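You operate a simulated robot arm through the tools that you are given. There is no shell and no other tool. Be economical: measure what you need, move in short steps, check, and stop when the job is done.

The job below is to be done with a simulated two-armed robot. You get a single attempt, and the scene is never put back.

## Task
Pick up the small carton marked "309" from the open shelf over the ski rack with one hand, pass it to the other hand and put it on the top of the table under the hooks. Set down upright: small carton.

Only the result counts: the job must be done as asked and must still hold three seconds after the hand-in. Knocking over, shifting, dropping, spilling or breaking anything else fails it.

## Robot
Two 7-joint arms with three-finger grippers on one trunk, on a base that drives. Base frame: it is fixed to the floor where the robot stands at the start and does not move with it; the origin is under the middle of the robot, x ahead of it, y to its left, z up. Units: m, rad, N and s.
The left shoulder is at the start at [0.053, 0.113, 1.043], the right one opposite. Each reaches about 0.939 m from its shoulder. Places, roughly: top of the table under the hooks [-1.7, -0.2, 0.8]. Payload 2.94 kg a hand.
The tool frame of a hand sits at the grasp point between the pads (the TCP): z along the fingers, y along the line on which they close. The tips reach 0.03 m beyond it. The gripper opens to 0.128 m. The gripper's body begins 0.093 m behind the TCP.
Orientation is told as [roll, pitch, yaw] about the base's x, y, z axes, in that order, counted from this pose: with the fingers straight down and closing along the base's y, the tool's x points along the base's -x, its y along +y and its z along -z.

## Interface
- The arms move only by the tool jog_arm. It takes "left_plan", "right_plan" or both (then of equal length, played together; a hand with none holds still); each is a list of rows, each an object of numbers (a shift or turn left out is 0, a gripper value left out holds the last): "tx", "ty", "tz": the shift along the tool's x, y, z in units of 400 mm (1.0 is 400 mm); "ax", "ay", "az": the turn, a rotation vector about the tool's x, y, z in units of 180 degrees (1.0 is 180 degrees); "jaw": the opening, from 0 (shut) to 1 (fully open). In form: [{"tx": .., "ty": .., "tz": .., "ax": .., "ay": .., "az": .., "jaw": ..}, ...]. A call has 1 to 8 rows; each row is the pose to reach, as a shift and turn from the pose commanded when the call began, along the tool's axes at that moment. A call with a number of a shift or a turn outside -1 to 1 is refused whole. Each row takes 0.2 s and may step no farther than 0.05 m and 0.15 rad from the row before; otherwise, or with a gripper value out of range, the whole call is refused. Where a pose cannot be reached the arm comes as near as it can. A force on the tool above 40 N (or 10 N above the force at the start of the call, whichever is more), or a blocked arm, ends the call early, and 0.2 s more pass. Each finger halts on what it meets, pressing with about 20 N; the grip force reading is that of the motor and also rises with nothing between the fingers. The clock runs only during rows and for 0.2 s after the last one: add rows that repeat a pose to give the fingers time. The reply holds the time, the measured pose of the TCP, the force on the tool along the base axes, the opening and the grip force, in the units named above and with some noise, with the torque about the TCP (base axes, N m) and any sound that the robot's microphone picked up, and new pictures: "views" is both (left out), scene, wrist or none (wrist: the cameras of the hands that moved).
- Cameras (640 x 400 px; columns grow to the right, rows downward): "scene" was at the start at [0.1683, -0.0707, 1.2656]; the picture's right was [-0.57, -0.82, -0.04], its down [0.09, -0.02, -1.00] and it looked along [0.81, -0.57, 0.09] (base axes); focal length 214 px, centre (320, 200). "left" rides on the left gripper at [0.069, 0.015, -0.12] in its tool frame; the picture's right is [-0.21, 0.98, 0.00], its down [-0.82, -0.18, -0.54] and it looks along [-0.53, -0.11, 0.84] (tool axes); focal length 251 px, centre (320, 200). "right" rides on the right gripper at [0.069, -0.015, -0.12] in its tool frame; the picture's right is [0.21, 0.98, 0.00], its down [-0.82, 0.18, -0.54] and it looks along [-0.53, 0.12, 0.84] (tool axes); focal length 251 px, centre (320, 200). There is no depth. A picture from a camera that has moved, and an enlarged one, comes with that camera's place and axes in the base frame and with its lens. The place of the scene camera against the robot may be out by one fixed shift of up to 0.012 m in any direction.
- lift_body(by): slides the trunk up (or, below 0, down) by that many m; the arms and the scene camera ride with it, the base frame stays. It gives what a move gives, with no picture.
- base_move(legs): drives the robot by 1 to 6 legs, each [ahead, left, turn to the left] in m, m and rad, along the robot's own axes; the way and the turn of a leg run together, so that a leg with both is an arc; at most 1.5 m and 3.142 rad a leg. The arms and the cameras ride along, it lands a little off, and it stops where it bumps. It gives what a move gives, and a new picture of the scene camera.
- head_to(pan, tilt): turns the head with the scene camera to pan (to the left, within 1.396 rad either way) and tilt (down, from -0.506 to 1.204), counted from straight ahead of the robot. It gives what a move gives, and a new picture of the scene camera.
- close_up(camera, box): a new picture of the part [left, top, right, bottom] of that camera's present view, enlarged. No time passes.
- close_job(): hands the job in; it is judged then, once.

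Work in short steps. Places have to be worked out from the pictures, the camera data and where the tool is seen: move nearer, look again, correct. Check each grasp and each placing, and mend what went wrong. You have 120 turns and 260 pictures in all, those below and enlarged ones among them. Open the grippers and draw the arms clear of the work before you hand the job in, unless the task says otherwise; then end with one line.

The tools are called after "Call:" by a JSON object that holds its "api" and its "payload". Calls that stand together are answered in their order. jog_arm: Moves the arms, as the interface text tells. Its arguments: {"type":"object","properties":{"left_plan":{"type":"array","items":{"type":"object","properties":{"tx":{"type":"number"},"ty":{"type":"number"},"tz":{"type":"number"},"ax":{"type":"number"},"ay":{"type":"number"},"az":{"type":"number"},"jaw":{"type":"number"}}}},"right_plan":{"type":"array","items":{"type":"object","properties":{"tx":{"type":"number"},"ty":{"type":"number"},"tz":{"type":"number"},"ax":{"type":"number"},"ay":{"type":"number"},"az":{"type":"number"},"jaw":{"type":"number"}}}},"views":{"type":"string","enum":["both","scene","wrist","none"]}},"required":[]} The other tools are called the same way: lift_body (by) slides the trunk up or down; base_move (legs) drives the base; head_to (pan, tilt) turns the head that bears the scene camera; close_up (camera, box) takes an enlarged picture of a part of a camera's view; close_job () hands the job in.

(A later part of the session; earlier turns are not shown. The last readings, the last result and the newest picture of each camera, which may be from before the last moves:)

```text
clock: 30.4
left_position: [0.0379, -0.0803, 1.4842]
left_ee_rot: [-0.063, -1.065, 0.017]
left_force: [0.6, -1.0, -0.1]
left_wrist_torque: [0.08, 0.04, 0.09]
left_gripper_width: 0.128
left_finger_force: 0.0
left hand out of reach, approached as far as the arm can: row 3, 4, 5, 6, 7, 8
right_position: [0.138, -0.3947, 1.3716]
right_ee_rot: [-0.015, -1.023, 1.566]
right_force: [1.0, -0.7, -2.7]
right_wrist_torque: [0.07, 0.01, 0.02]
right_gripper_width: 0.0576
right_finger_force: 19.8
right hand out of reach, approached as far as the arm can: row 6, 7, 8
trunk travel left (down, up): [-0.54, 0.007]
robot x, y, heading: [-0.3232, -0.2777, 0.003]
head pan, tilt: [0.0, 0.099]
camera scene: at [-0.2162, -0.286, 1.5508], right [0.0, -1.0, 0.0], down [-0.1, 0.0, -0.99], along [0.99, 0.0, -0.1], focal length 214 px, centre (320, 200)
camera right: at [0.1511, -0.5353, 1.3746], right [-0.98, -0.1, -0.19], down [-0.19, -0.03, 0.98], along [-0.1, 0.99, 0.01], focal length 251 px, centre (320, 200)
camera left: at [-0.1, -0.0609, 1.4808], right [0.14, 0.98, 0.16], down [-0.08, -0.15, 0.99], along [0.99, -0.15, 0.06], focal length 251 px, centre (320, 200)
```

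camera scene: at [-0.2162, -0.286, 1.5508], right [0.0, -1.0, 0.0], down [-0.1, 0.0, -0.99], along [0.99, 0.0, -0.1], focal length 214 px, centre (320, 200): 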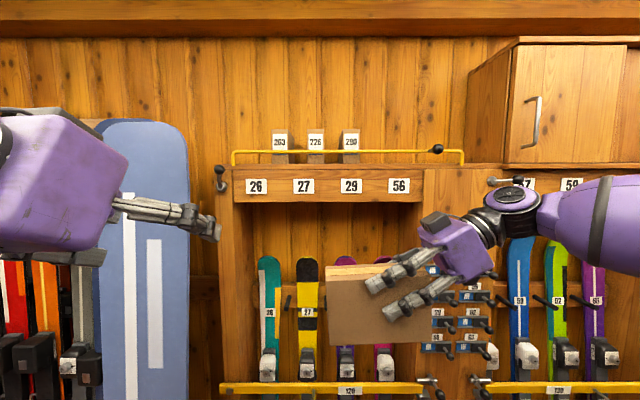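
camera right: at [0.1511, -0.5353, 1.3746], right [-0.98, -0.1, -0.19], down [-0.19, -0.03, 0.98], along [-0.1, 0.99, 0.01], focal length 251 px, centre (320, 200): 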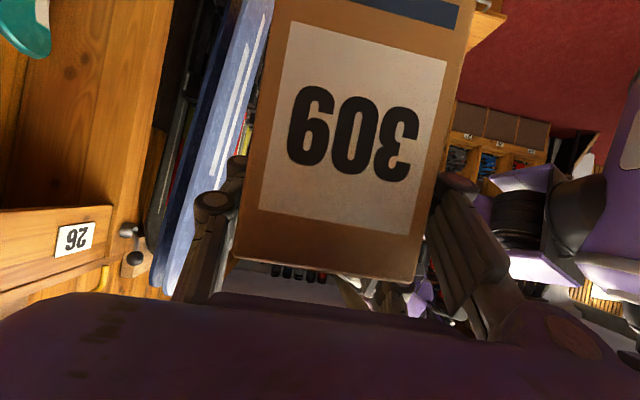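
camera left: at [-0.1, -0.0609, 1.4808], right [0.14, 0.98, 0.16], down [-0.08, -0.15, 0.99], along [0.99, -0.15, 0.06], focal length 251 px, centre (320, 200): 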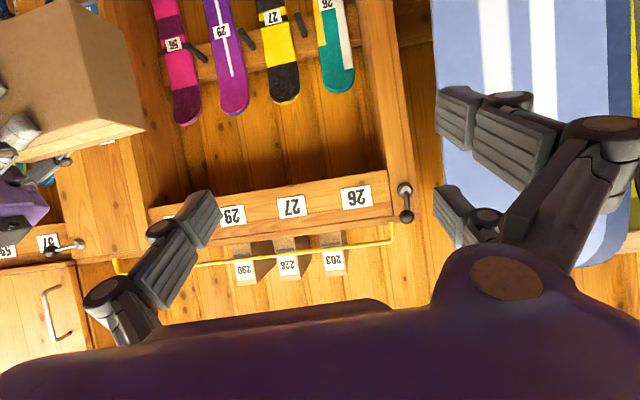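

The view is clear: the box's far end is at y about -0.29, and the right fingers hold it at y -0.395. I now yaw the left hand toward -y while bringing it to the box's x, staying well clear of it.

Call:
{"api": "jog_arm", "payload": {"left_plan": [{"tx": 0.007, "tz": 0.04, "ax": 0.0402, "az": 0.0222}, {"tx": 0.014, "tz": 0.079, "ax": 0.0804, "az": 0.0445}, {"tx": 0.02, "tz": 0.119, "ax": 0.1206, "az": 0.0667}, {"tx": 0.027, "tz": 0.158, "ax": 0.1608, "az": 0.089}, {"tx": 0.034, "tz": 0.198, "ax": 0.201, "az": 0.1112}, {"tx": 0.041, "tz": 0.237, "ax": 0.2412, "az": 0.1335}, {"tx": 0.047, "tz": 0.277, "ax": 0.2814, "az": 0.1557}, {"tx": 0.054, "tz": 0.316, "ax": 0.3216, "az": 0.178}]}}

```text
clock: 32.2
left_position: [0.0604, -0.1029, 1.4008]
left_ee_rot: [-0.054, -1.088, -1.089]
left_force: [-1.3, 0.4, -0.9]
left_wrist_torque: [0.02, -0.04, 0.04]
left_gripper_width: 0.1278
left_finger_force: 0.0
left hand out of reach, approached as far as the arm can: row 7, 8
right_position: [0.1339, -0.3903, 1.3737]
right_ee_rot: [-0.02, -1.019, 1.573]
right_force: [-0.4, 0.4, -3.1]
right_wrist_torque: [0.01, 0.02, -0.01]
right_gripper_width: 0.0576
right_finger_force: 20.2
trunk travel left (down, up): [-0.54, 0.007]
robot x, y, heading: [-0.3222, -0.2783, -0.002]
head pan, tilt: [0.0, 0.099]
camera scene: at [-0.2203, -0.2816, 1.5511], right [0.0, -1.0, 0.0], down [-0.1, 0.0, -1.0], along [1.0, 0.0, -0.1], focal length 214 px, centre (320, 200)
camera left: at [0.0159, 0.0292, 1.3949], right [0.93, 0.32, 0.17], down [-0.18, 0.02, 0.98], along [0.31, -0.95, 0.08], focal length 251 px, centre (320, 200)
```

scene: 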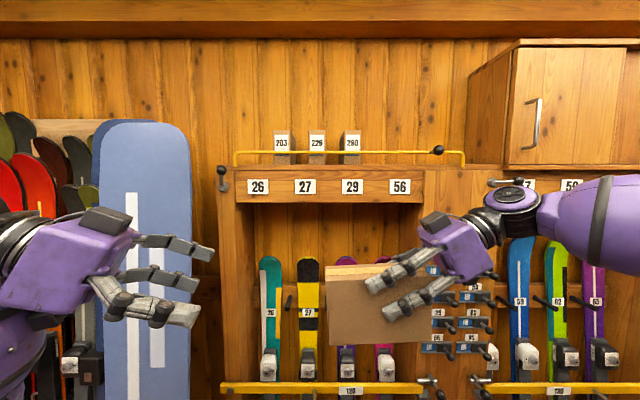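
left: 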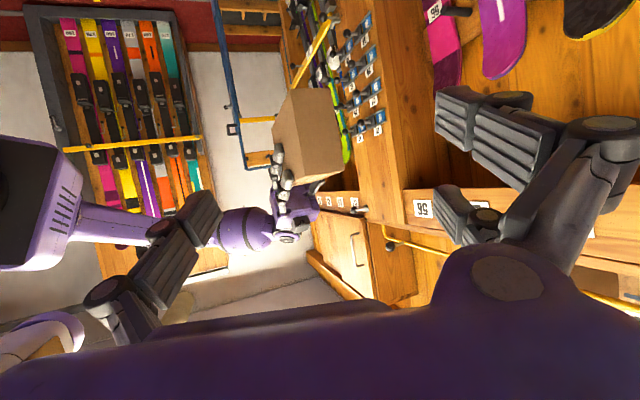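

The left hand is 0.48 rad short in yaw. I continue the yaw while moving it toward the box's line at about 9 cm from its end.

Call:
{"api": "jog_arm", "payload": {"left_plan": [{"tx": -0.035, "ty": 0.013, "tz": 0.067, "ax": 0.034, "az": 0.0178}, {"tx": -0.07, "ty": 0.026, "tz": 0.133, "ax": 0.068, "az": 0.0356}, {"tx": -0.104, "ty": 0.039, "tz": 0.2, "ax": 0.102, "az": 0.0535}, {"tx": -0.139, "ty": 0.0515, "tz": 0.2665, "ax": 0.136, "az": 0.0713}]}}

```text
clock: 33.2
left_position: [0.0304, -0.231, 1.4438]
left_ee_rot: [-0.066, -1.095, -1.552]
left_force: [0.4, -0.3, 0.1]
left_wrist_torque: [-0.03, 0.02, -0.01]
left_gripper_width: 0.1279
left_finger_force: 0.1
left hand out of reach, approached as far as the arm can: row 1, 2, 3, 4
right_position: [0.1359, -0.3933, 1.3723]
right_ee_rot: [-0.018, -1.022, 1.573]
right_force: [0.0, -0.2, -2.1]
right_wrist_torque: [-0.02, -0.01, 0.0]
right_gripper_width: 0.0575
right_finger_force: 19.5
trunk travel left (down, up): [-0.54, 0.007]
robot x, y, heading: [-0.327, -0.2727, -0.0]
head pan, tilt: [0.0, 0.099]
camera scene: at [-0.2188, -0.2832, 1.5511], right [0.0, -1.0, 0.0], down [-0.1, 0.0, -0.99], along [0.99, 0.0, -0.1], focal length 214 px, centre (320, 200)
camera left: at [0.0505, -0.0931, 1.4354], right [0.98, -0.14, 0.16], down [-0.15, 0.11, 0.98], along [-0.15, -0.98, 0.09], focal length 251 px, centre (320, 200)
```

scene: 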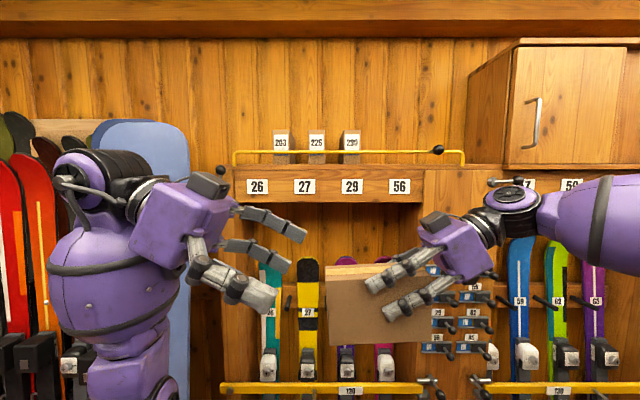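
left: 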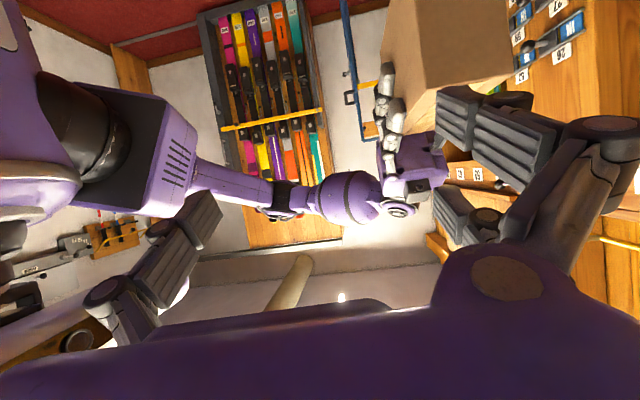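

The left hand's orientation is right now, but it sits 10 cm short in x. I try again to slide it outward in x and slightly down.

Call:
{"api": "jog_arm", "payload": {"left_plan": [{"tx": 0.04, "ty": 0.083, "tz": -0.005}, {"tx": 0.08, "ty": 0.167, "tz": -0.01}, {"tx": 0.121, "ty": 0.25, "tz": -0.016}]}}

```text
clock: 34.0
left_position: [0.0277, -0.2292, 1.4433]
left_ee_rot: [-0.054, -1.098, -1.567]
left_force: [-0.5, -0.5, 0.0]
left_wrist_torque: [-0.01, 0.01, -0.02]
left_gripper_width: 0.128
left_finger_force: 0.1
left hand out of reach, approached as far as the arm can: row 1, 2, 3
right_position: [0.1356, -0.3907, 1.3732]
right_ee_rot: [-0.018, -1.019, 1.573]
right_force: [0.1, 0.6, -2.7]
right_wrist_torque: [-0.04, -0.01, -0.02]
right_gripper_width: 0.0575
right_finger_force: 20.2
trunk travel left (down, up): [-0.54, 0.007]
robot x, y, heading: [-0.3279, -0.2785, 0.001]
head pan, tilt: [0.0, 0.099]
camera scene: at [-0.219, -0.2811, 1.5511], right [0.0, -1.0, 0.0], down [-0.1, 0.0, -1.0], along [0.99, 0.0, -0.1], focal length 214 px, centre (320, 200)
camera left: at [0.049, -0.0912, 1.4358], right [0.98, -0.14, 0.17], down [-0.15, 0.12, 0.98], along [-0.16, -0.98, 0.09], focal length 251 px, centre (320, 200)
```

scene: 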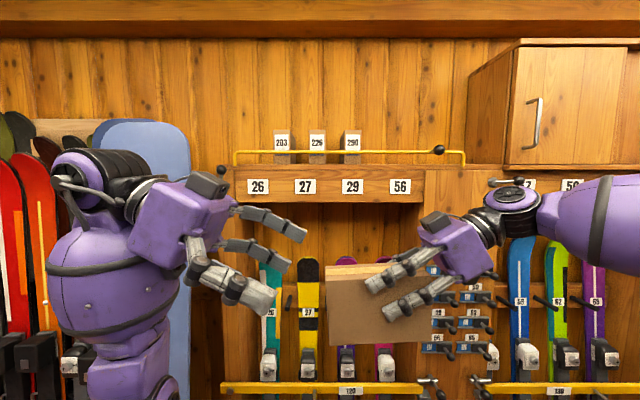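
left: 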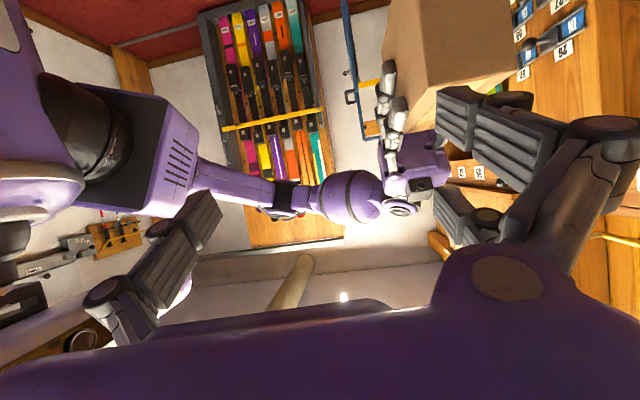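

Pointing sideways is at a wrist limit. Instead I bring the left hand over the box with its fingers nearly down (still closing along x), which should be comfortably in reach and clear of the right fingers.

Call:
{"api": "jog_arm", "payload": {"left_plan": [{"tx": -0.04, "ty": 0.03, "tz": 0.0, "ay": 0.04}, {"tx": -0.075, "ty": 0.08, "tz": 0.01, "ay": 0.08}, {"tx": -0.1, "ty": 0.13, "tz": 0.03, "ay": 0.12}, {"tx": -0.125, "ty": 0.18, "tz": 0.06, "ay": 0.16}, {"tx": -0.15, "ty": 0.23, "tz": 0.085, "ay": 0.2}, {"tx": -0.169, "ty": 0.27, "tz": 0.11, "ay": 0.24}]}}

```text
clock: 35.4
left_position: [0.0375, -0.3283, 1.462]
left_ee_rot: [-0.024, -0.348, -1.597]
left_force: [-0.8, -0.1, -0.2]
left_wrist_torque: [0.04, 0.01, -0.03]
left_gripper_width: 0.128
left_finger_force: 0.1
left hand out of reach, approached as far as the arm can: row 1, 2, 3, 4, 5, 6
right_position: [0.1349, -0.3922, 1.3737]
right_ee_rot: [-0.019, -1.021, 1.572]
right_force: [-0.1, -0.7, -2.2]
right_wrist_torque: [0.0, -0.01, 0.0]
right_gripper_width: 0.0575
right_finger_force: 20.2
trunk travel left (down, up): [-0.54, 0.007]
robot x, y, heading: [-0.3249, -0.2793, 0.005]
head pan, tilt: [0.0, 0.099]
camera scene: at [-0.2195, -0.2827, 1.5511], right [0.0, -1.0, 0.0], down [-0.1, 0.0, -1.0], along [1.0, 0.0, -0.1], focal length 214 px, centre (320, 200)
camera left: at [0.0573, -0.222, 1.5499], right [0.97, -0.23, 0.05], down [-0.18, -0.58, 0.79], along [-0.16, -0.78, -0.61], focal length 251 px, centre (320, 200)
```

scene: 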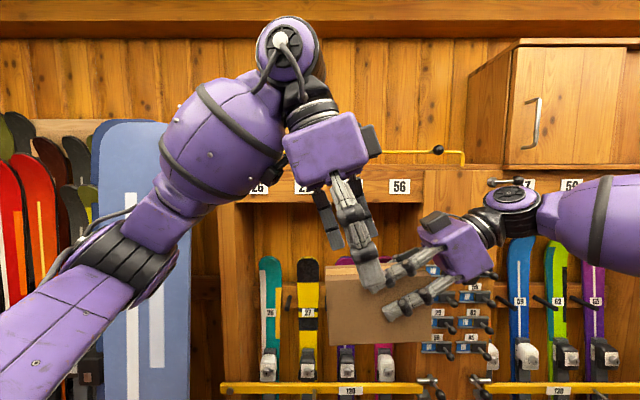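
left: 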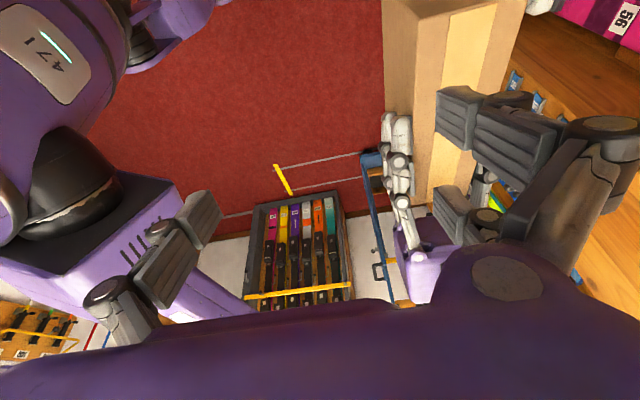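

The left hand is above the box's height at y -0.328 but 10 cm short in x. I slide the box (right hand) toward it by 9.7 cm in x, passing under the left fingertips.

Call:
{"api": "jog_arm", "payload": {"right_plan": [{"ty": 0.081}, {"ty": 0.163}, {"ty": 0.244}]}}

```text
clock: 36.2
left_position: [0.0362, -0.3257, 1.4617]
left_ee_rot: [-0.026, -0.348, -1.597]
left_force: [-1.7, 0.7, 0.1]
left_wrist_torque: [0.01, -0.04, 0.01]
left_gripper_width: 0.1279
left_finger_force: 0.1
right_position: [0.0391, -0.3902, 1.3741]
right_ee_rot: [-0.02, -1.022, 1.575]
right_force: [0.5, 0.1, -2.1]
right_wrist_torque: [-0.05, 0.01, -0.04]
right_gripper_width: 0.0576
right_finger_force: 20.1
trunk travel left (down, up): [-0.54, 0.007]
robot x, y, heading: [-0.3251, -0.2752, 0.002]
head pan, tilt: [0.0, 0.099]
camera scene: at [-0.22, -0.2812, 1.5512], right [0.0, -1.0, 0.0], down [-0.1, 0.0, -1.0], along [1.0, 0.0, -0.1], focal length 214 px, centre (320, 200)
camera right: at [0.0516, -0.5297, 1.3769], right [-0.98, -0.1, -0.19], down [-0.19, -0.03, 0.98], along [-0.1, 0.99, 0.01], focal length 251 px, centre (320, 200)
```

scene: 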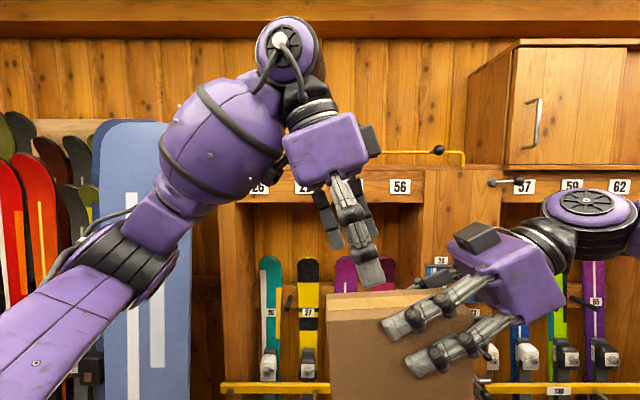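
right: 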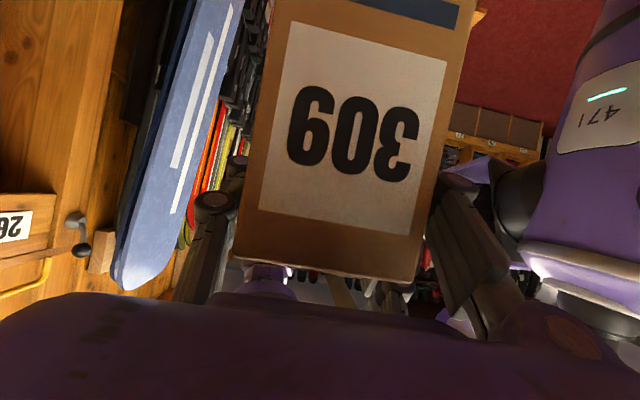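

The box is right under the left hand (both at x about 0.038), with a clear gap between the left fingers and the right ones. I lower the left hand 10 cm straddling the far end.

Call:
{"api": "jog_arm", "payload": {"left_plan": [{"tz": 0.077, "tx": 0.033}, {"tz": 0.154, "tx": 0.066}, {"tz": 0.23, "tx": 0.099}]}}

```text
clock: 37.0
left_position: [0.0362, -0.3207, 1.3598]
left_ee_rot: [-0.024, -0.348, -1.606]
left_force: [-0.6, -0.5, 0.6]
left_wrist_torque: [0.0, 0.04, -0.03]
left_gripper_width: 0.1277
left_finger_force: 0.1
right_position: [0.0395, -0.3889, 1.3731]
right_ee_rot: [-0.018, -1.022, 1.57]
right_force: [0.0, 0.4, -2.7]
right_wrist_torque: [-0.03, 0.03, 0.02]
right_gripper_width: 0.0573
right_finger_force: 20.7
trunk travel left (down, up): [-0.54, 0.007]
robot x, y, heading: [-0.3255, -0.2743, 0.001]
head pan, tilt: [0.0, 0.099]
camera scene: at [-0.2185, -0.2812, 1.551], right [0.0, -1.0, 0.0], down [-0.1, 0.0, -0.99], along [0.99, 0.0, -0.1], focal length 214 px, centre (320, 200)
camera left: at [0.0576, -0.2155, 1.4476], right [0.97, -0.25, 0.05], down [-0.19, -0.58, 0.79], along [-0.17, -0.78, -0.61], focal length 251 px, centre (320, 200)
```

scene: 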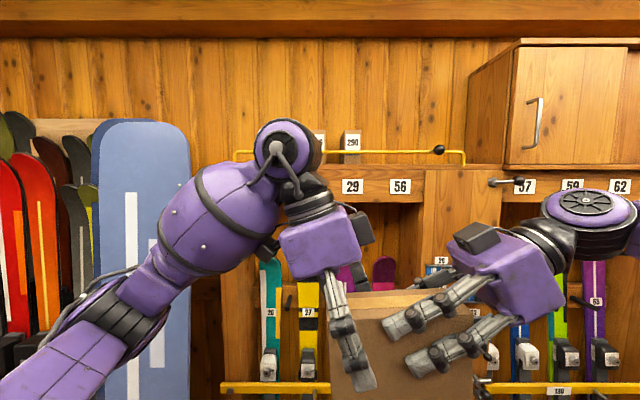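
left: 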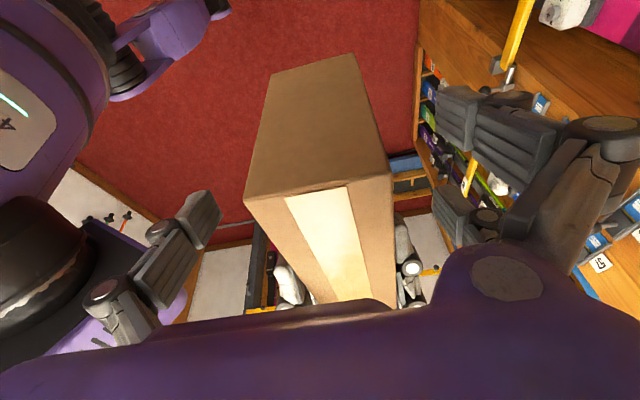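

The left fingers straddle the box's far end. I close the left gripper.

Call:
{"api": "jog_arm", "payload": {"left_plan": [{"jaw": 0.75}, {"jaw": 0.5}, {"jaw": 0.3}, {"jaw": 0.3}, {"jaw": 0.3}]}}

```text
clock: 38.2
left_position: [0.0385, -0.32, 1.3594]
left_ee_rot: [-0.02, -0.347, -1.603]
left_force: [34.2, 5.1, -0.7]
left_wrist_torque: [-0.08, -0.48, 1.75]
left_gripper_width: 0.0584
left_finger_force: 19.4
right_position: [0.0377, -0.3904, 1.3713]
right_ee_rot: [-0.008, -1.015, 1.573]
right_force: [-32.2, -4.6, -2.0]
right_wrist_torque: [0.04, 0.88, 0.49]
right_gripper_width: 0.0579
right_finger_force: 20.2
trunk travel left (down, up): [-0.54, 0.007]
robot x, y, heading: [-0.3259, -0.2772, 0.002]
head pan, tilt: [0.0, 0.099]
camera scene: at [-0.2189, -0.2815, 1.5511], right [0.0, -1.0, 0.0], down [-0.1, 0.0, -0.99], along [0.99, 0.0, -0.1], focal length 214 px, centre (320, 200)
camera left: at [0.0584, -0.215, 1.4482], right [0.97, -0.24, 0.05], down [-0.19, -0.58, 0.79], along [-0.16, -0.78, -0.61], focal length 251 px, centre (320, 200)
```

scene: 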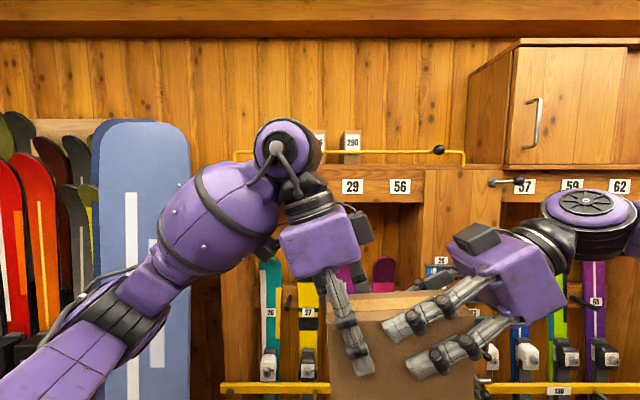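
left: 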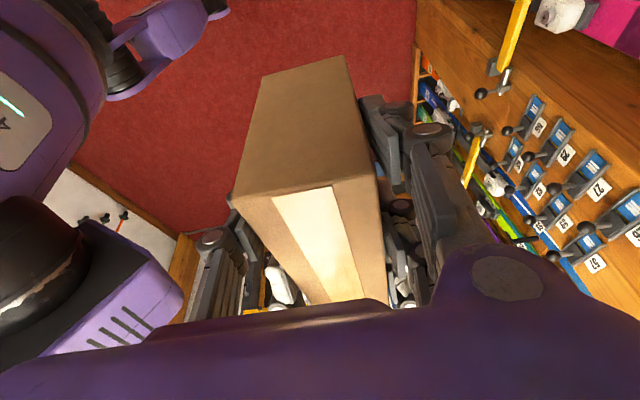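

Both hands grip, with about 33 N side load between them. I relieve it by shifting the right hand 3 mm in -x.

Call:
{"api": "jog_arm", "payload": {"right_plan": [{"ty": 0.008}], "views": "none"}}

```text
clock: 38.6
left_position: [0.0367, -0.321, 1.3583]
left_ee_rot: [-0.019, -0.346, -1.607]
left_force: [26.4, 3.3, -0.6]
left_wrist_torque: [0.27, -0.63, 1.64]
left_gripper_width: 0.0589
left_finger_force: 20.3
right_position: [0.0343, -0.3909, 1.372]
right_ee_rot: [-0.014, -1.02, 1.571]
right_force: [-26.1, -3.1, -0.1]
right_wrist_torque: [-0.18, 0.93, 0.17]
right_gripper_width: 0.0578
right_finger_force: 20.3
trunk travel left (down, up): [-0.54, 0.007]
robot x, y, heading: [-0.32, -0.2751, 0.002]
head pan, tilt: [0.0, 0.099]
```

Load falls to 26 N. One more 4 mm shift, then I open the right gripper.

Call:
{"api": "jog_arm", "payload": {"right_plan": [{"ty": 0.01}, {"ty": 0.01, "jaw": 0.5}, {"ty": 0.01, "jaw": 0.6}, {"ty": 0.01, "jaw": 0.75}, {"ty": 0.01, "jaw": 0.75}]}}

```text
clock: 39.8
left_position: [0.0349, -0.3208, 1.3607]
left_ee_rot: [-0.024, -0.346, -1.61]
left_force: [0.5, 0.9, -0.1]
left_wrist_torque: [0.12, 0.0, -0.03]
left_gripper_width: 0.0577
left_finger_force: 19.6
right_position: [0.0319, -0.3904, 1.3723]
right_ee_rot: [-0.019, -1.02, 1.573]
right_force: [0.4, 0.4, -1.1]
right_wrist_torque: [-0.01, -0.01, 0.02]
right_gripper_width: 0.096
right_finger_force: 0.1
trunk travel left (down, up): [-0.54, 0.007]
robot x, y, heading: [-0.3232, -0.2752, 0.001]
head pan, tilt: [0.0, 0.099]
camera scene: at [-0.2189, -0.2815, 1.5511], right [0.0, -1.0, 0.0], down [-0.1, 0.0, -0.99], along [0.99, 0.0, -0.1], focal length 214 px, centre (320, 200)
camera right: at [0.0452, -0.5302, 1.3759], right [-0.98, -0.1, -0.19], down [-0.19, -0.03, 0.98], along [-0.1, 0.99, 0.01], focal length 251 px, centre (320, 200)
```

scene: 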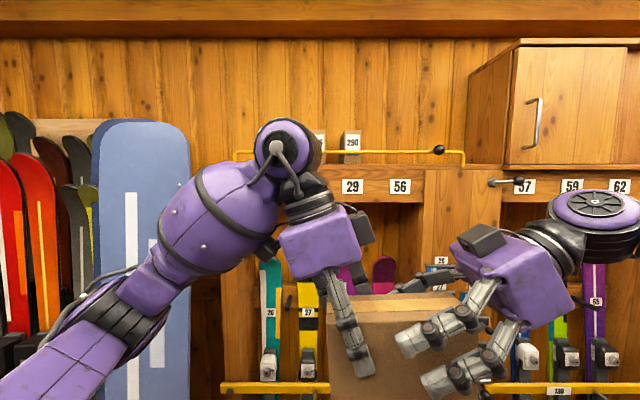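
right: 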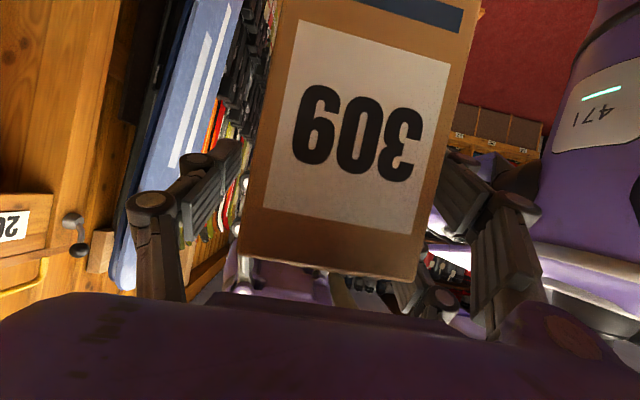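

The left hand alone holds the box without sag. I withdraw the right hand straight back.

Call:
{"api": "jog_arm", "payload": {"right_plan": [{"tz": -0.1}, {"tz": -0.2}, {"tz": -0.3}, {"tz": -0.4}, {"tz": -0.5}], "views": "scene"}}

```text
clock: 41.0
left_position: [0.0354, -0.3213, 1.3597]
left_ee_rot: [-0.024, -0.345, -1.61]
left_force: [0.3, -0.6, 0.0]
left_wrist_torque: [0.09, -0.02, 0.02]
left_gripper_width: 0.0577
left_finger_force: 19.4
right_position: [0.0312, -0.5619, 1.4792]
right_ee_rot: [-0.027, -1.001, 1.572]
right_force: [-0.1, -0.3, 0.2]
right_wrist_torque: [0.02, 0.02, -0.02]
right_gripper_width: 0.096
right_finger_force: 0.1
right hand out of reach, approached as far as the arm can: row 4, 5
trunk travel left (down, up): [-0.54, 0.007]
robot x, y, heading: [-0.3278, -0.2768, -0.001]
head pan, tilt: [0.0, 0.099]
camera scene: at [-0.219, -0.2824, 1.5511], right [0.0, -1.0, 0.0], down [-0.1, 0.0, -1.0], along [1.0, 0.0, -0.1], focal length 214 px, centre (320, 200)
```

scene: 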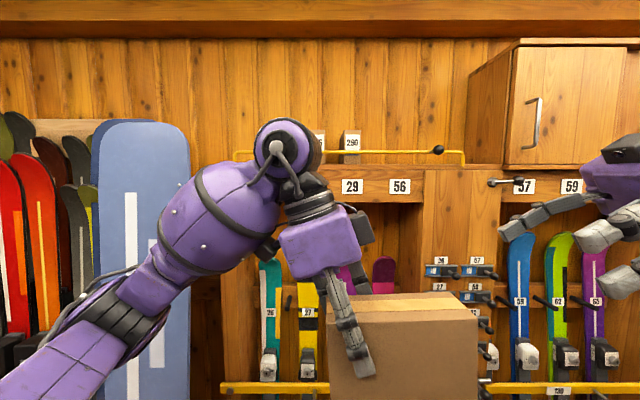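

Handover done. Before turning around to the table I look to both sides for clearance.

Call:
{"api": "head_to", "payload": {"pan": 1.39, "tilt": 0.4}}

Call:
{"api": "head_to", "payload": {"pan": -1.39, "tilt": 0.4}}

```text
clock: 42.5
left_position: [0.0352, -0.3205, 1.359]
left_ee_rot: [-0.024, -0.344, -1.609]
left_force: [0.1, -0.3, -0.3]
left_wrist_torque: [0.1, 0.04, 0.01]
left_gripper_width: 0.0577
left_finger_force: 19.9
right_position: [0.0328, -0.5603, 1.4786]
right_ee_rot: [-0.024, -1.001, 1.572]
right_force: [-0.5, 0.4, -0.1]
right_wrist_torque: [-0.01, -0.02, 0.0]
right_gripper_width: 0.096
right_finger_force: 0.0
trunk travel left (down, up): [-0.54, 0.007]
robot x, y, heading: [-0.3229, -0.2764, -0.003]
head pan, tilt: [1.389, 0.4]
camera scene: at [-0.2943, -0.1905, 1.5232], right [0.98, -0.18, 0.0], down [-0.07, -0.38, -0.92], along [0.17, 0.91, -0.39], focal length 214 px, centre (320, 200)
```

scene: 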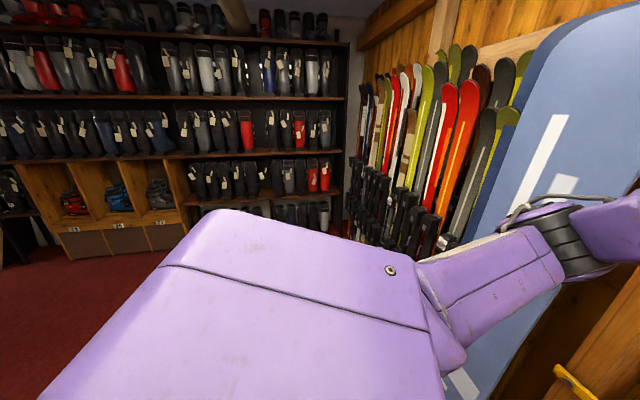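

```text
clock: 44.9
left_position: [0.0352, -0.321, 1.3602]
left_ee_rot: [-0.024, -0.346, -1.609]
left_force: [0.4, 0.1, -0.3]
left_wrist_torque: [0.12, -0.05, 0.02]
left_gripper_width: 0.0577
left_finger_force: 19.3
right_position: [0.033, -0.5605, 1.478]
right_ee_rot: [-0.023, -0.999, 1.571]
right_force: [-0.2, 0.1, 0.1]
right_wrist_torque: [0.0, 0.04, -0.02]
right_gripper_width: 0.096
right_finger_force: 0.0
trunk travel left (down, up): [-0.54, 0.007]
robot x, y, heading: [-0.3273, -0.2776, 0.003]
head pan, tilt: [-1.389, 0.4]
camera scene: at [-0.2941, -0.3727, 1.5231], right [-0.98, -0.18, 0.0], down [-0.07, 0.38, -0.92], along [0.17, -0.91, -0.39], focal length 214 px, centre (320, 200)
```

scene: 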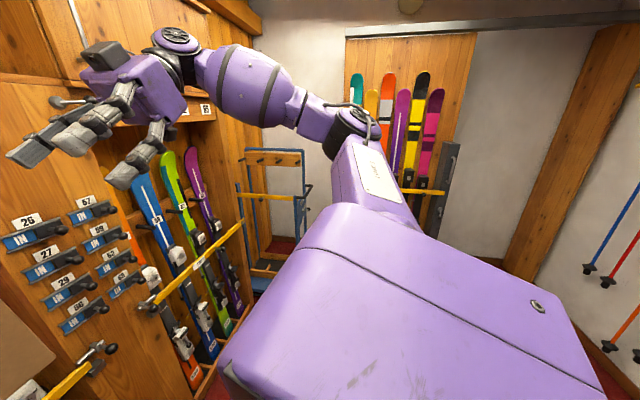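

Both sides have room. I back off 10 cm, then turn 90° left and look again.

Call:
{"api": "base_move", "payload": {"legs": [[-0.1, 0, 0], [0, 0, 1.0]]}}

Call:
{"api": "head_to", "payload": {"pan": 1.39, "tilt": 0.5}}

```text
clock: 48.6
left_position: [-0.1948, 0.0043, 1.3601]
left_ee_rot: [-0.023, -0.345, -0.602]
left_force: [0.4, 0.8, -2.7]
left_wrist_torque: [0.05, 0.09, -0.03]
left_gripper_width: 0.0578
left_finger_force: 20.0
right_position: [0.0069, -0.1264, 1.4791]
right_ee_rot: [-0.027, -1.001, 2.577]
right_force: [-0.5, -0.6, -0.1]
right_wrist_torque: [0.02, -0.02, -0.01]
right_gripper_width: 0.0958
right_finger_force: 0.0
trunk travel left (down, up): [-0.54, 0.007]
robot x, y, heading: [-0.4254, -0.2748, 1.011]
head pan, tilt: [-1.389, 0.4]
camera scene: at [-0.3295, -0.3069, 1.5232], right [-0.37, -0.93, 0.0], down [-0.36, 0.14, -0.92], along [0.85, -0.34, -0.39], focal length 214 px, centre (320, 200)
```

scene: 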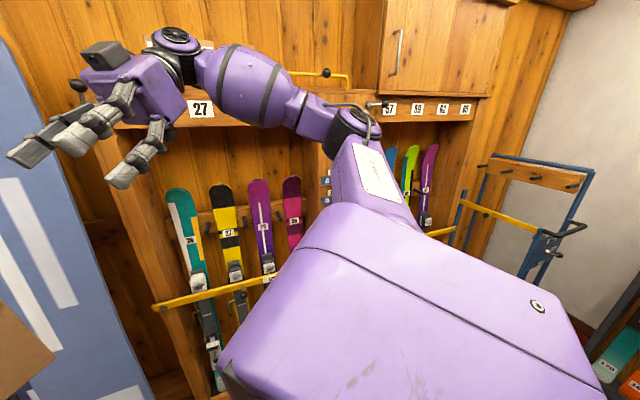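

```text
clock: 51.1
left_position: [-0.1951, 0.0035, 1.36]
left_ee_rot: [-0.026, -0.346, -0.602]
left_force: [-0.1, -0.7, -2.5]
left_wrist_torque: [0.08, 0.08, 0.0]
left_gripper_width: 0.0576
left_finger_force: 20.1
right_position: [0.0068, -0.1274, 1.4793]
right_ee_rot: [-0.026, -0.999, 2.577]
right_force: [0.3, 0.8, -0.7]
right_wrist_torque: [0.0, 0.03, 0.0]
right_gripper_width: 0.0959
right_finger_force: 0.0
trunk travel left (down, up): [-0.54, 0.007]
robot x, y, heading: [-0.4245, -0.2741, 1.001]
head pan, tilt: [1.389, 0.499]
camera scene: at [-0.4824, -0.2106, 1.514], right [0.68, 0.74, 0.0], down [0.35, -0.32, -0.88], along [-0.65, 0.6, -0.48], focal length 214 px, centre (320, 200)
```

scene: 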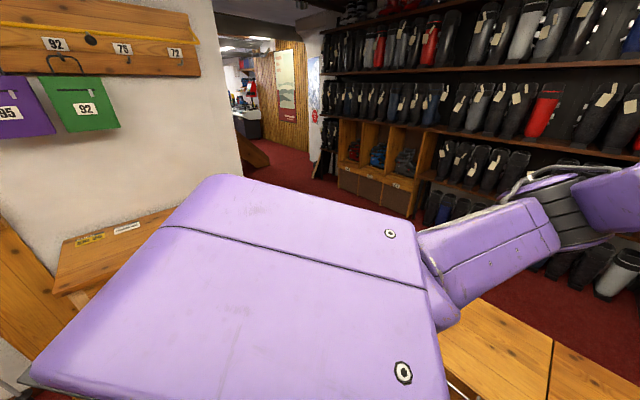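

There is a low bench to the left, outside the turning circle; the hooks and table come into view. I keep turning.

Call:
{"api": "base_move", "payload": {"legs": [[0, 0, 1.0]]}}

Call:
{"api": "head_to", "payload": {"pan": 0.9, "tilt": 0.5}}

```text
clock: 54.0
left_position: [-0.537, 0.0686, 1.3601]
left_ee_rot: [-0.024, -0.346, 0.396]
left_force: [-0.3, 0.4, -2.3]
left_wrist_torque: [-0.06, 0.09, -0.01]
left_gripper_width: 0.0577
left_finger_force: 20.0
right_position: [-0.3184, 0.1673, 1.4778]
right_ee_rot: [-0.026, -1.002, -2.705]
right_force: [-0.3, -0.4, 0.3]
right_wrist_torque: [-0.01, 0.01, 0.01]
right_gripper_width: 0.0962
right_finger_force: 0.1
trunk travel left (down, up): [-0.54, 0.007]
robot x, y, heading: [-0.4223, -0.2734, 2.011]
head pan, tilt: [1.389, 0.499]
camera scene: at [-0.5141, -0.2946, 1.514], right [-0.25, 0.97, 0.0], down [0.46, 0.12, -0.88], along [-0.85, -0.22, -0.48], focal length 214 px, centre (320, 200)
```

scene: 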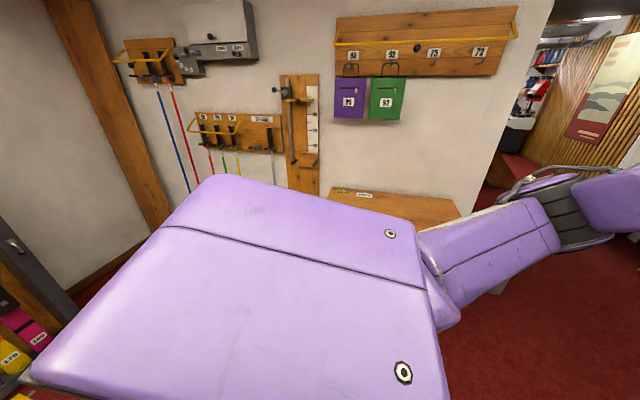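

```text
clock: 55.0
left_position: [-0.5369, 0.069, 1.3597]
left_ee_rot: [-0.025, -0.344, 0.396]
left_force: [0.1, -0.6, -2.4]
left_wrist_torque: [-0.02, 0.1, -0.01]
left_gripper_width: 0.0577
left_finger_force: 20.2
right_position: [-0.318, 0.1672, 1.4788]
right_ee_rot: [-0.026, -1.003, -2.706]
right_force: [0.4, -0.6, 0.8]
right_wrist_torque: [0.03, 0.03, -0.02]
right_gripper_width: 0.0961
right_finger_force: 0.1
trunk travel left (down, up): [-0.54, 0.007]
robot x, y, heading: [-0.425, -0.2808, 2.008]
head pan, tilt: [0.901, 0.499]
camera scene: at [-0.5147, -0.2507, 1.514], right [0.23, 0.97, 0.0], down [0.47, -0.11, -0.88], along [-0.85, 0.2, -0.48], focal length 214 px, centre (320, 200)
```

scene: 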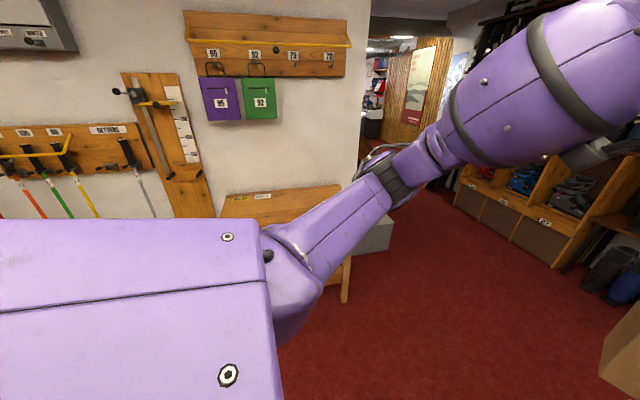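

The table stands against the wall below the hooks with the two hanging pouches. I finish turning to face it.

Call:
{"api": "base_move", "payload": {"legs": [[0, 0, 1.133]]}}

Call:
{"api": "head_to", "payload": {"pan": 0.0, "tilt": 0.6}}

```text
clock: 58.2
left_position: [-0.7842, -0.2264, 1.3601]
left_ee_rot: [-0.025, -0.346, 1.516]
left_force: [0.3, 0.7, -2.6]
left_wrist_torque: [-0.09, 0.04, -0.02]
left_gripper_width: 0.0575
left_finger_force: 20.2
right_position: [-0.7768, 0.013, 1.4791]
right_ee_rot: [-0.026, -1.001, -1.585]
right_force: [0.4, -0.6, -0.4]
right_wrist_torque: [0.01, -0.03, -0.01]
right_gripper_width: 0.0957
right_finger_force: 0.1
trunk travel left (down, up): [-0.54, 0.007]
robot x, y, heading: [-0.4231, -0.281, 3.13]
head pan, tilt: [0.901, 0.499]
camera scene: at [-0.4901, -0.3519, 1.514], right [-0.77, 0.63, 0.0], down [0.3, 0.37, -0.88], along [-0.56, -0.68, -0.48], focal length 214 px, centre (320, 200)
```

scene: 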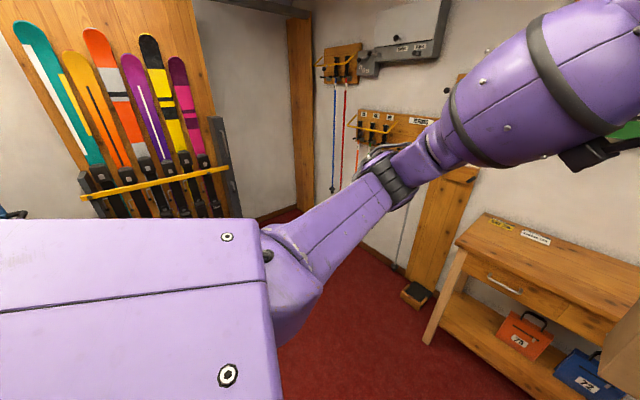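

```text
clock: 59.4
left_position: [-0.7848, -0.2269, 1.3593]
left_ee_rot: [-0.024, -0.345, 1.515]
left_force: [-0.3, -0.2, -2.2]
left_wrist_torque: [-0.12, 0.02, -0.03]
left_gripper_width: 0.0575
left_finger_force: 19.8
right_position: [-0.7775, 0.0131, 1.4797]
right_ee_rot: [-0.025, -1.002, -1.587]
right_force: [0.0, -0.6, -0.5]
right_wrist_torque: [0.01, -0.02, -0.01]
right_gripper_width: 0.096
right_finger_force: 0.1
trunk travel left (down, up): [-0.54, 0.007]
robot x, y, heading: [-0.4212, -0.2753, 3.128]
head pan, tilt: [0.0, 0.6]
camera scene: at [-0.521, -0.2803, 1.5049], right [0.01, 1.0, 0.0], down [0.56, -0.01, -0.83], along [-0.82, 0.01, -0.56], focal length 214 px, centre (320, 200)
```

scene: 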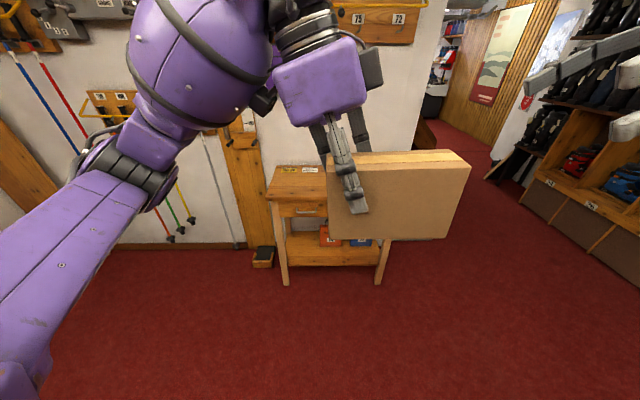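

The table top spans roughly x -1.55 to -1.88, y -0.58 to 0.22, with small tags at its back left. I lower the trunk 0.3 m in free space, then test extending the left arm.

Call:
{"api": "lift_body", "payload": {"by": -0.3}}

Call:
{"api": "head_to", "payload": {"pan": 0.0, "tilt": 0.5}}

```text
clock: 62.4
left_position: [-0.7843, -0.2269, 1.0601]
left_ee_rot: [-0.024, -0.345, 1.517]
left_force: [0.2, -0.2, -2.4]
left_wrist_torque: [-0.09, -0.03, -0.02]
left_gripper_width: 0.0576
left_finger_force: 19.7
right_position: [-0.7772, 0.013, 1.179]
right_ee_rot: [-0.026, -1.001, -1.585]
right_force: [-0.3, 0.2, -0.6]
right_wrist_torque: [0.01, -0.01, 0.02]
right_gripper_width: 0.0962
right_finger_force: 0.1
trunk travel left (down, up): [-0.24, 0.307]
robot x, y, heading: [-0.4222, -0.2776, 3.124]
head pan, tilt: [0.0, 0.6]
```

```text
clock: 63.0
left_position: [-0.7837, -0.2273, 1.0602]
left_ee_rot: [-0.023, -0.344, 1.515]
left_force: [0.1, 0.6, -2.1]
left_wrist_torque: [-0.09, -0.01, 0.01]
left_gripper_width: 0.0577
left_finger_force: 19.9
right_position: [-0.7776, 0.0136, 1.1787]
right_ee_rot: [-0.025, -1.002, -1.587]
right_force: [-0.4, -0.2, 0.4]
right_wrist_torque: [0.05, 0.0, 0.0]
right_gripper_width: 0.0959
right_finger_force: 0.1
trunk travel left (down, up): [-0.24, 0.307]
robot x, y, heading: [-0.4273, -0.2787, 3.134]
head pan, tilt: [0.0, 0.499]
camera scene: at [-0.6651, -0.2781, 1.1952], right [0.01, 1.0, 0.0], down [0.48, -0.01, -0.88], along [-0.88, 0.01, -0.48], focal length 214 px, centre (320, 200)
```

scene: 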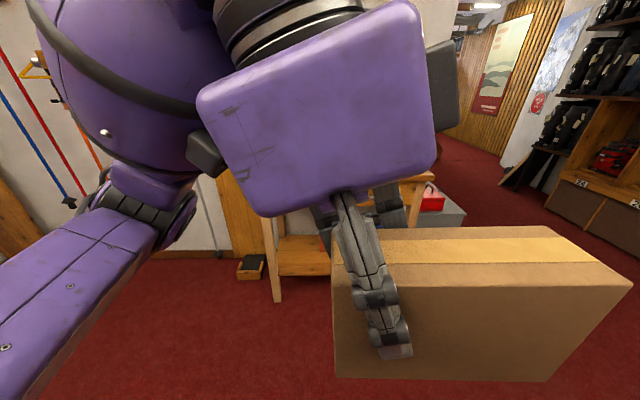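

The trunk leans forward as it goes down, which helps reach. I extend the left arm 0.2 m forward in free space.

Call:
{"api": "jog_arm", "payload": {"left_plan": [{"ty": 0.1, "tx": 0.005}, {"ty": 0.2, "tx": 0.01}, {"ty": 0.3, "tx": 0.016}, {"ty": 0.4, "tx": 0.021}, {"ty": 0.5, "tx": 0.026}]}}

```text
clock: 64.2
left_position: [-0.8944, -0.2171, 1.0542]
left_ee_rot: [-0.023, -0.346, 1.52]
left_force: [0.8, -0.9, -3.0]
left_wrist_torque: [-0.14, -0.01, -0.01]
left_gripper_width: 0.0572
left_finger_force: 19.9
left hand out of reach, approached as far as the arm can: row 3, 4, 5
right_position: [-0.778, 0.0125, 1.1782]
right_ee_rot: [-0.026, -1.0, -1.586]
right_force: [0.6, 0.0, 0.3]
right_wrist_torque: [0.01, 0.0, -0.02]
right_gripper_width: 0.0961
right_finger_force: 0.0
trunk travel left (down, up): [-0.24, 0.307]
robot x, y, heading: [-0.4238, -0.275, 3.127]
head pan, tilt: [0.0, 0.499]
camera scene: at [-0.6653, -0.2784, 1.1952], right [0.01, 1.0, 0.0], down [0.48, -0.01, -0.88], along [-0.88, 0.01, -0.48], focal length 214 px, centre (320, 200)
camera left: at [-0.918, -0.3214, 1.1425], right [-0.96, 0.26, 0.05], down [0.2, 0.58, 0.79], along [0.18, 0.77, -0.61], focal length 251 px, centre (320, 200)
```

scene: 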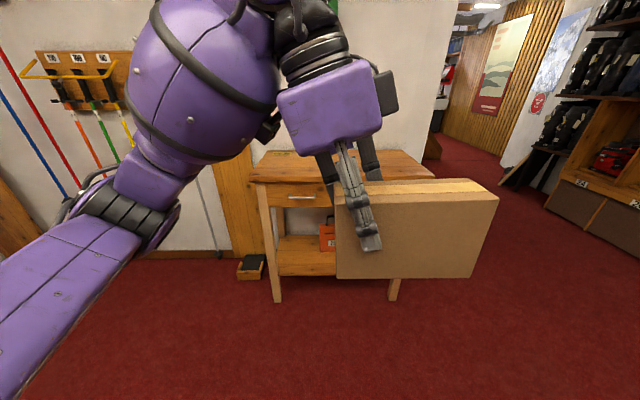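
left: 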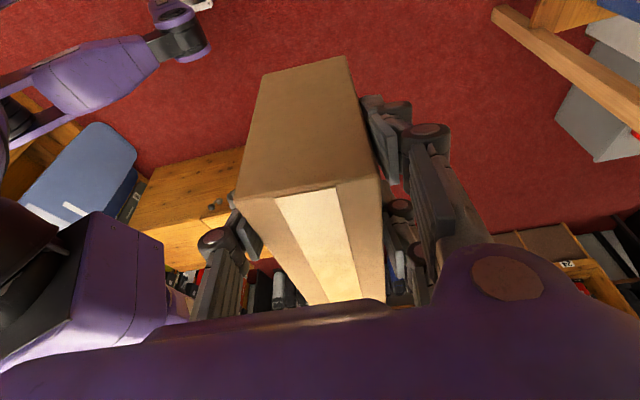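

Level and held well. With this wrist yaw the reach is limited, so I rotate the hand back toward straight ahead (box pointing at the table), still in free space.

Call:
{"api": "jog_arm", "payload": {"left_plan": [{"ax": -0.0159, "az": -0.0441}, {"ax": -0.0317, "az": -0.0882}, {"ax": -0.0476, "az": -0.1324}, {"ax": -0.0634, "az": -0.1765}, {"ax": -0.0793, "az": -0.2206}, {"ax": -0.0951, "az": -0.2647}, {"ax": -0.111, "az": -0.3089}, {"ax": -0.1268, "az": -0.353}], "views": "scene"}}

```text
clock: 66.0
left_position: [-0.8926, -0.2185, 1.0557]
left_ee_rot: [-0.013, -0.324, 2.693]
left_force: [0.0, 0.6, -2.3]
left_wrist_torque: [-0.09, -0.1, 0.0]
left_gripper_width: 0.0578
left_finger_force: 19.8
right_position: [-0.7767, 0.0125, 1.178]
right_ee_rot: [-0.026, -1.002, -1.584]
right_force: [-0.2, -0.2, 0.5]
right_wrist_torque: [0.03, -0.02, 0.0]
right_gripper_width: 0.0958
right_finger_force: 0.1
trunk travel left (down, up): [-0.24, 0.307]
robot x, y, heading: [-0.4225, -0.2753, 3.124]
head pan, tilt: [0.0, 0.499]
camera scene: at [-0.6649, -0.2779, 1.1953], right [0.01, 1.0, 0.0], down [0.48, -0.01, -0.88], along [-0.88, 0.01, -0.48], focal length 214 px, centre (320, 200)
```

scene: 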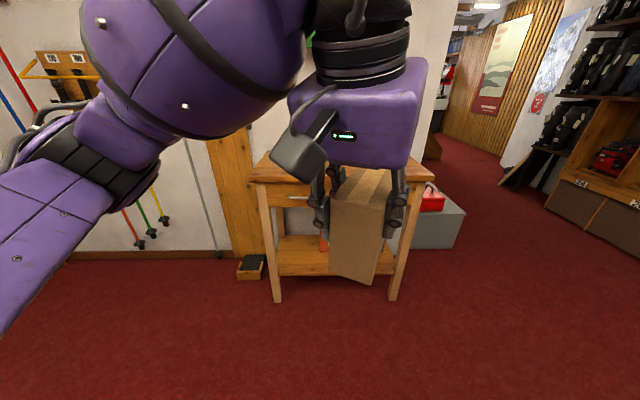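

I finish the yaw, setting pitch to about -0.29 to cancel the box's small tilt from the handover.

Call:
{"api": "jog_arm", "payload": {"left_plan": [{"ax": -0.0154, "az": -0.043, "ay": 0.004}, {"ax": -0.0309, "az": -0.086, "ay": 0.008}, {"ax": -0.0463, "az": -0.129, "ay": 0.011}]}}

```text
clock: 66.8
left_position: [-0.8936, -0.2179, 1.0558]
left_ee_rot: [0.007, -0.288, 3.117]
left_force: [-0.2, 0.5, -1.9]
left_wrist_torque: [0.02, -0.13, 0.01]
left_gripper_width: 0.0575
left_finger_force: 20.1
right_position: [-0.7776, 0.0134, 1.1789]
right_ee_rot: [-0.027, -1.002, -1.585]
right_force: [-0.8, 0.4, -0.2]
right_wrist_torque: [-0.01, -0.01, 0.02]
right_gripper_width: 0.0959
right_finger_force: 0.0
trunk travel left (down, up): [-0.24, 0.307]
robot x, y, heading: [-0.4245, -0.2756, 3.131]
head pan, tilt: [0.0, 0.499]
camera scene: at [-0.665, -0.2778, 1.1952], right [0.01, 1.0, 0.0], down [0.48, -0.01, -0.88], along [-0.88, 0.01, -0.48], focal length 214 px, centre (320, 200)
camera left: at [-0.7941, -0.2349, 1.1506], right [-0.23, -0.97, 0.07], down [-0.63, 0.2, 0.75], along [-0.74, 0.13, -0.66], focal length 251 px, centre (320, 200)
```

scene: 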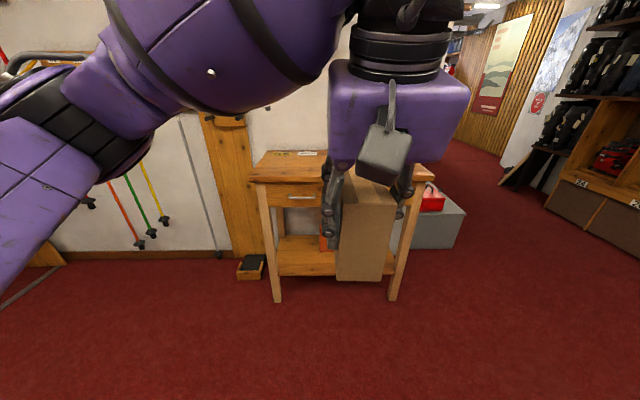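
left: 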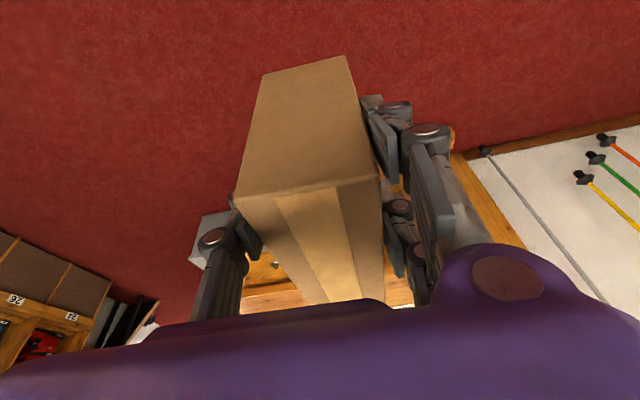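

Box is upright and clear. The table top looks to be at about z 0.80–0.83, front edge x about -1.55. I drive 0.6 m toward it with the box about 0.15 m above table height.

Call:
{"api": "base_move", "payload": {"legs": [[0.3, 0, 0], [0.3, 0, 0]]}}

```text
clock: 70.5
left_position: [-1.4932, -0.2096, 1.0563]
left_ee_rot: [0.007, -0.288, 3.116]
left_force: [0.1, 0.3, -1.4]
left_wrist_torque: [0.0, -0.13, 0.02]
left_gripper_width: 0.0579
left_finger_force: 18.9
right_position: [-1.3772, 0.0212, 1.1796]
right_ee_rot: [-0.024, -1.001, -1.586]
right_force: [-0.5, 0.5, -0.1]
right_wrist_torque: [0.0, -0.03, 0.02]
right_gripper_width: 0.096
right_finger_force: 0.2
trunk travel left (down, up): [-0.24, 0.307]
robot x, y, heading: [-1.0215, -0.2699, 3.127]
head pan, tilt: [0.0, 0.499]
camera scene: at [-1.2649, -0.2696, 1.1951], right [0.01, 1.0, 0.0], down [0.48, -0.01, -0.88], along [-0.88, 0.01, -0.48], focal length 214 px, centre (320, 200)
```

scene: 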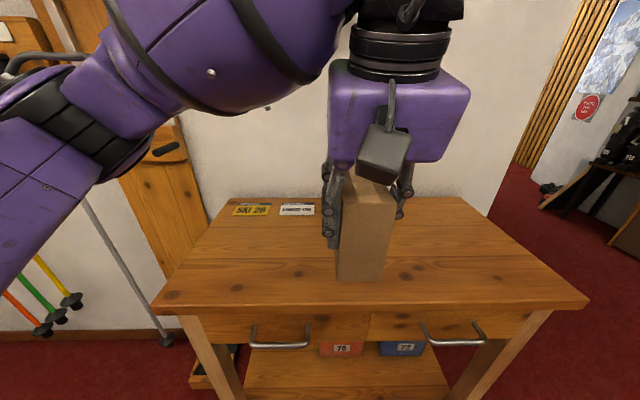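

The table top works out at z about 0.825, x from -1.53 to -1.96, y from -0.59 to 0.23; only the two tags at back left lie on it. I extend the left arm forward 0.19 m above it.

Call:
{"api": "jog_arm", "payload": {"left_plan": [{"tx": -0.091, "tz": 0.027}, {"tx": -0.182, "tz": 0.054}, {"tx": -0.273, "tz": 0.081}, {"tx": -0.364, "tz": 0.108}, {"tx": -0.4555, "tz": 0.135}]}}

```text
clock: 71.7
left_position: [-1.6816, -0.2031, 1.0568]
left_ee_rot: [0.007, -0.289, 3.115]
left_force: [0.0, 0.1, -3.2]
left_wrist_torque: [-0.01, -0.13, -0.01]
left_gripper_width: 0.0573
left_finger_force: 20.0
right_position: [-1.3783, 0.0221, 1.1788]
right_ee_rot: [-0.025, -1.003, -1.586]
right_force: [-0.2, -0.3, -0.5]
right_wrist_torque: [-0.05, -0.05, 0.0]
right_gripper_width: 0.0963
right_finger_force: 0.0
trunk travel left (down, up): [-0.24, 0.307]
robot x, y, heading: [-1.0235, -0.2683, 3.125]
head pan, tilt: [0.0, 0.499]
camera scene: at [-1.2651, -0.2694, 1.195], right [0.01, 1.0, 0.0], down [0.48, -0.01, -0.88], along [-0.88, 0.01, -0.48], focal length 214 px, centre (320, 200)
camera left: at [-1.5826, -0.2201, 1.1503], right [-0.23, -0.97, 0.07], down [-0.63, 0.2, 0.75], along [-0.74, 0.13, -0.66], focal length 251 px, centre (320, 200)
```

scene: 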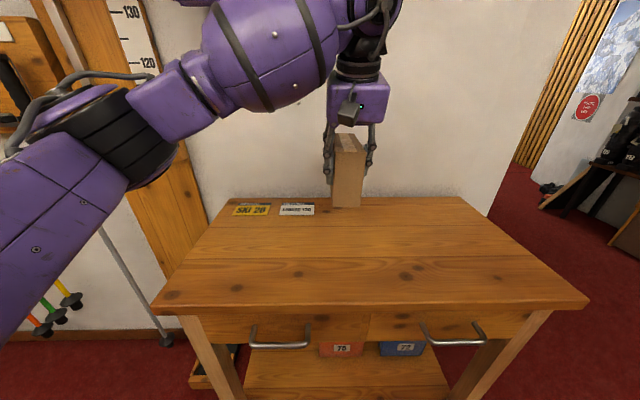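
left: 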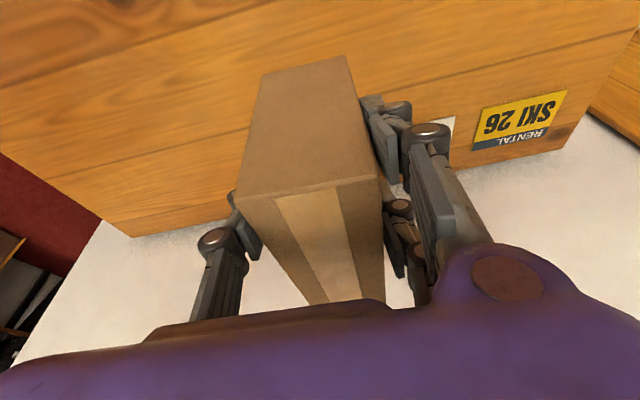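

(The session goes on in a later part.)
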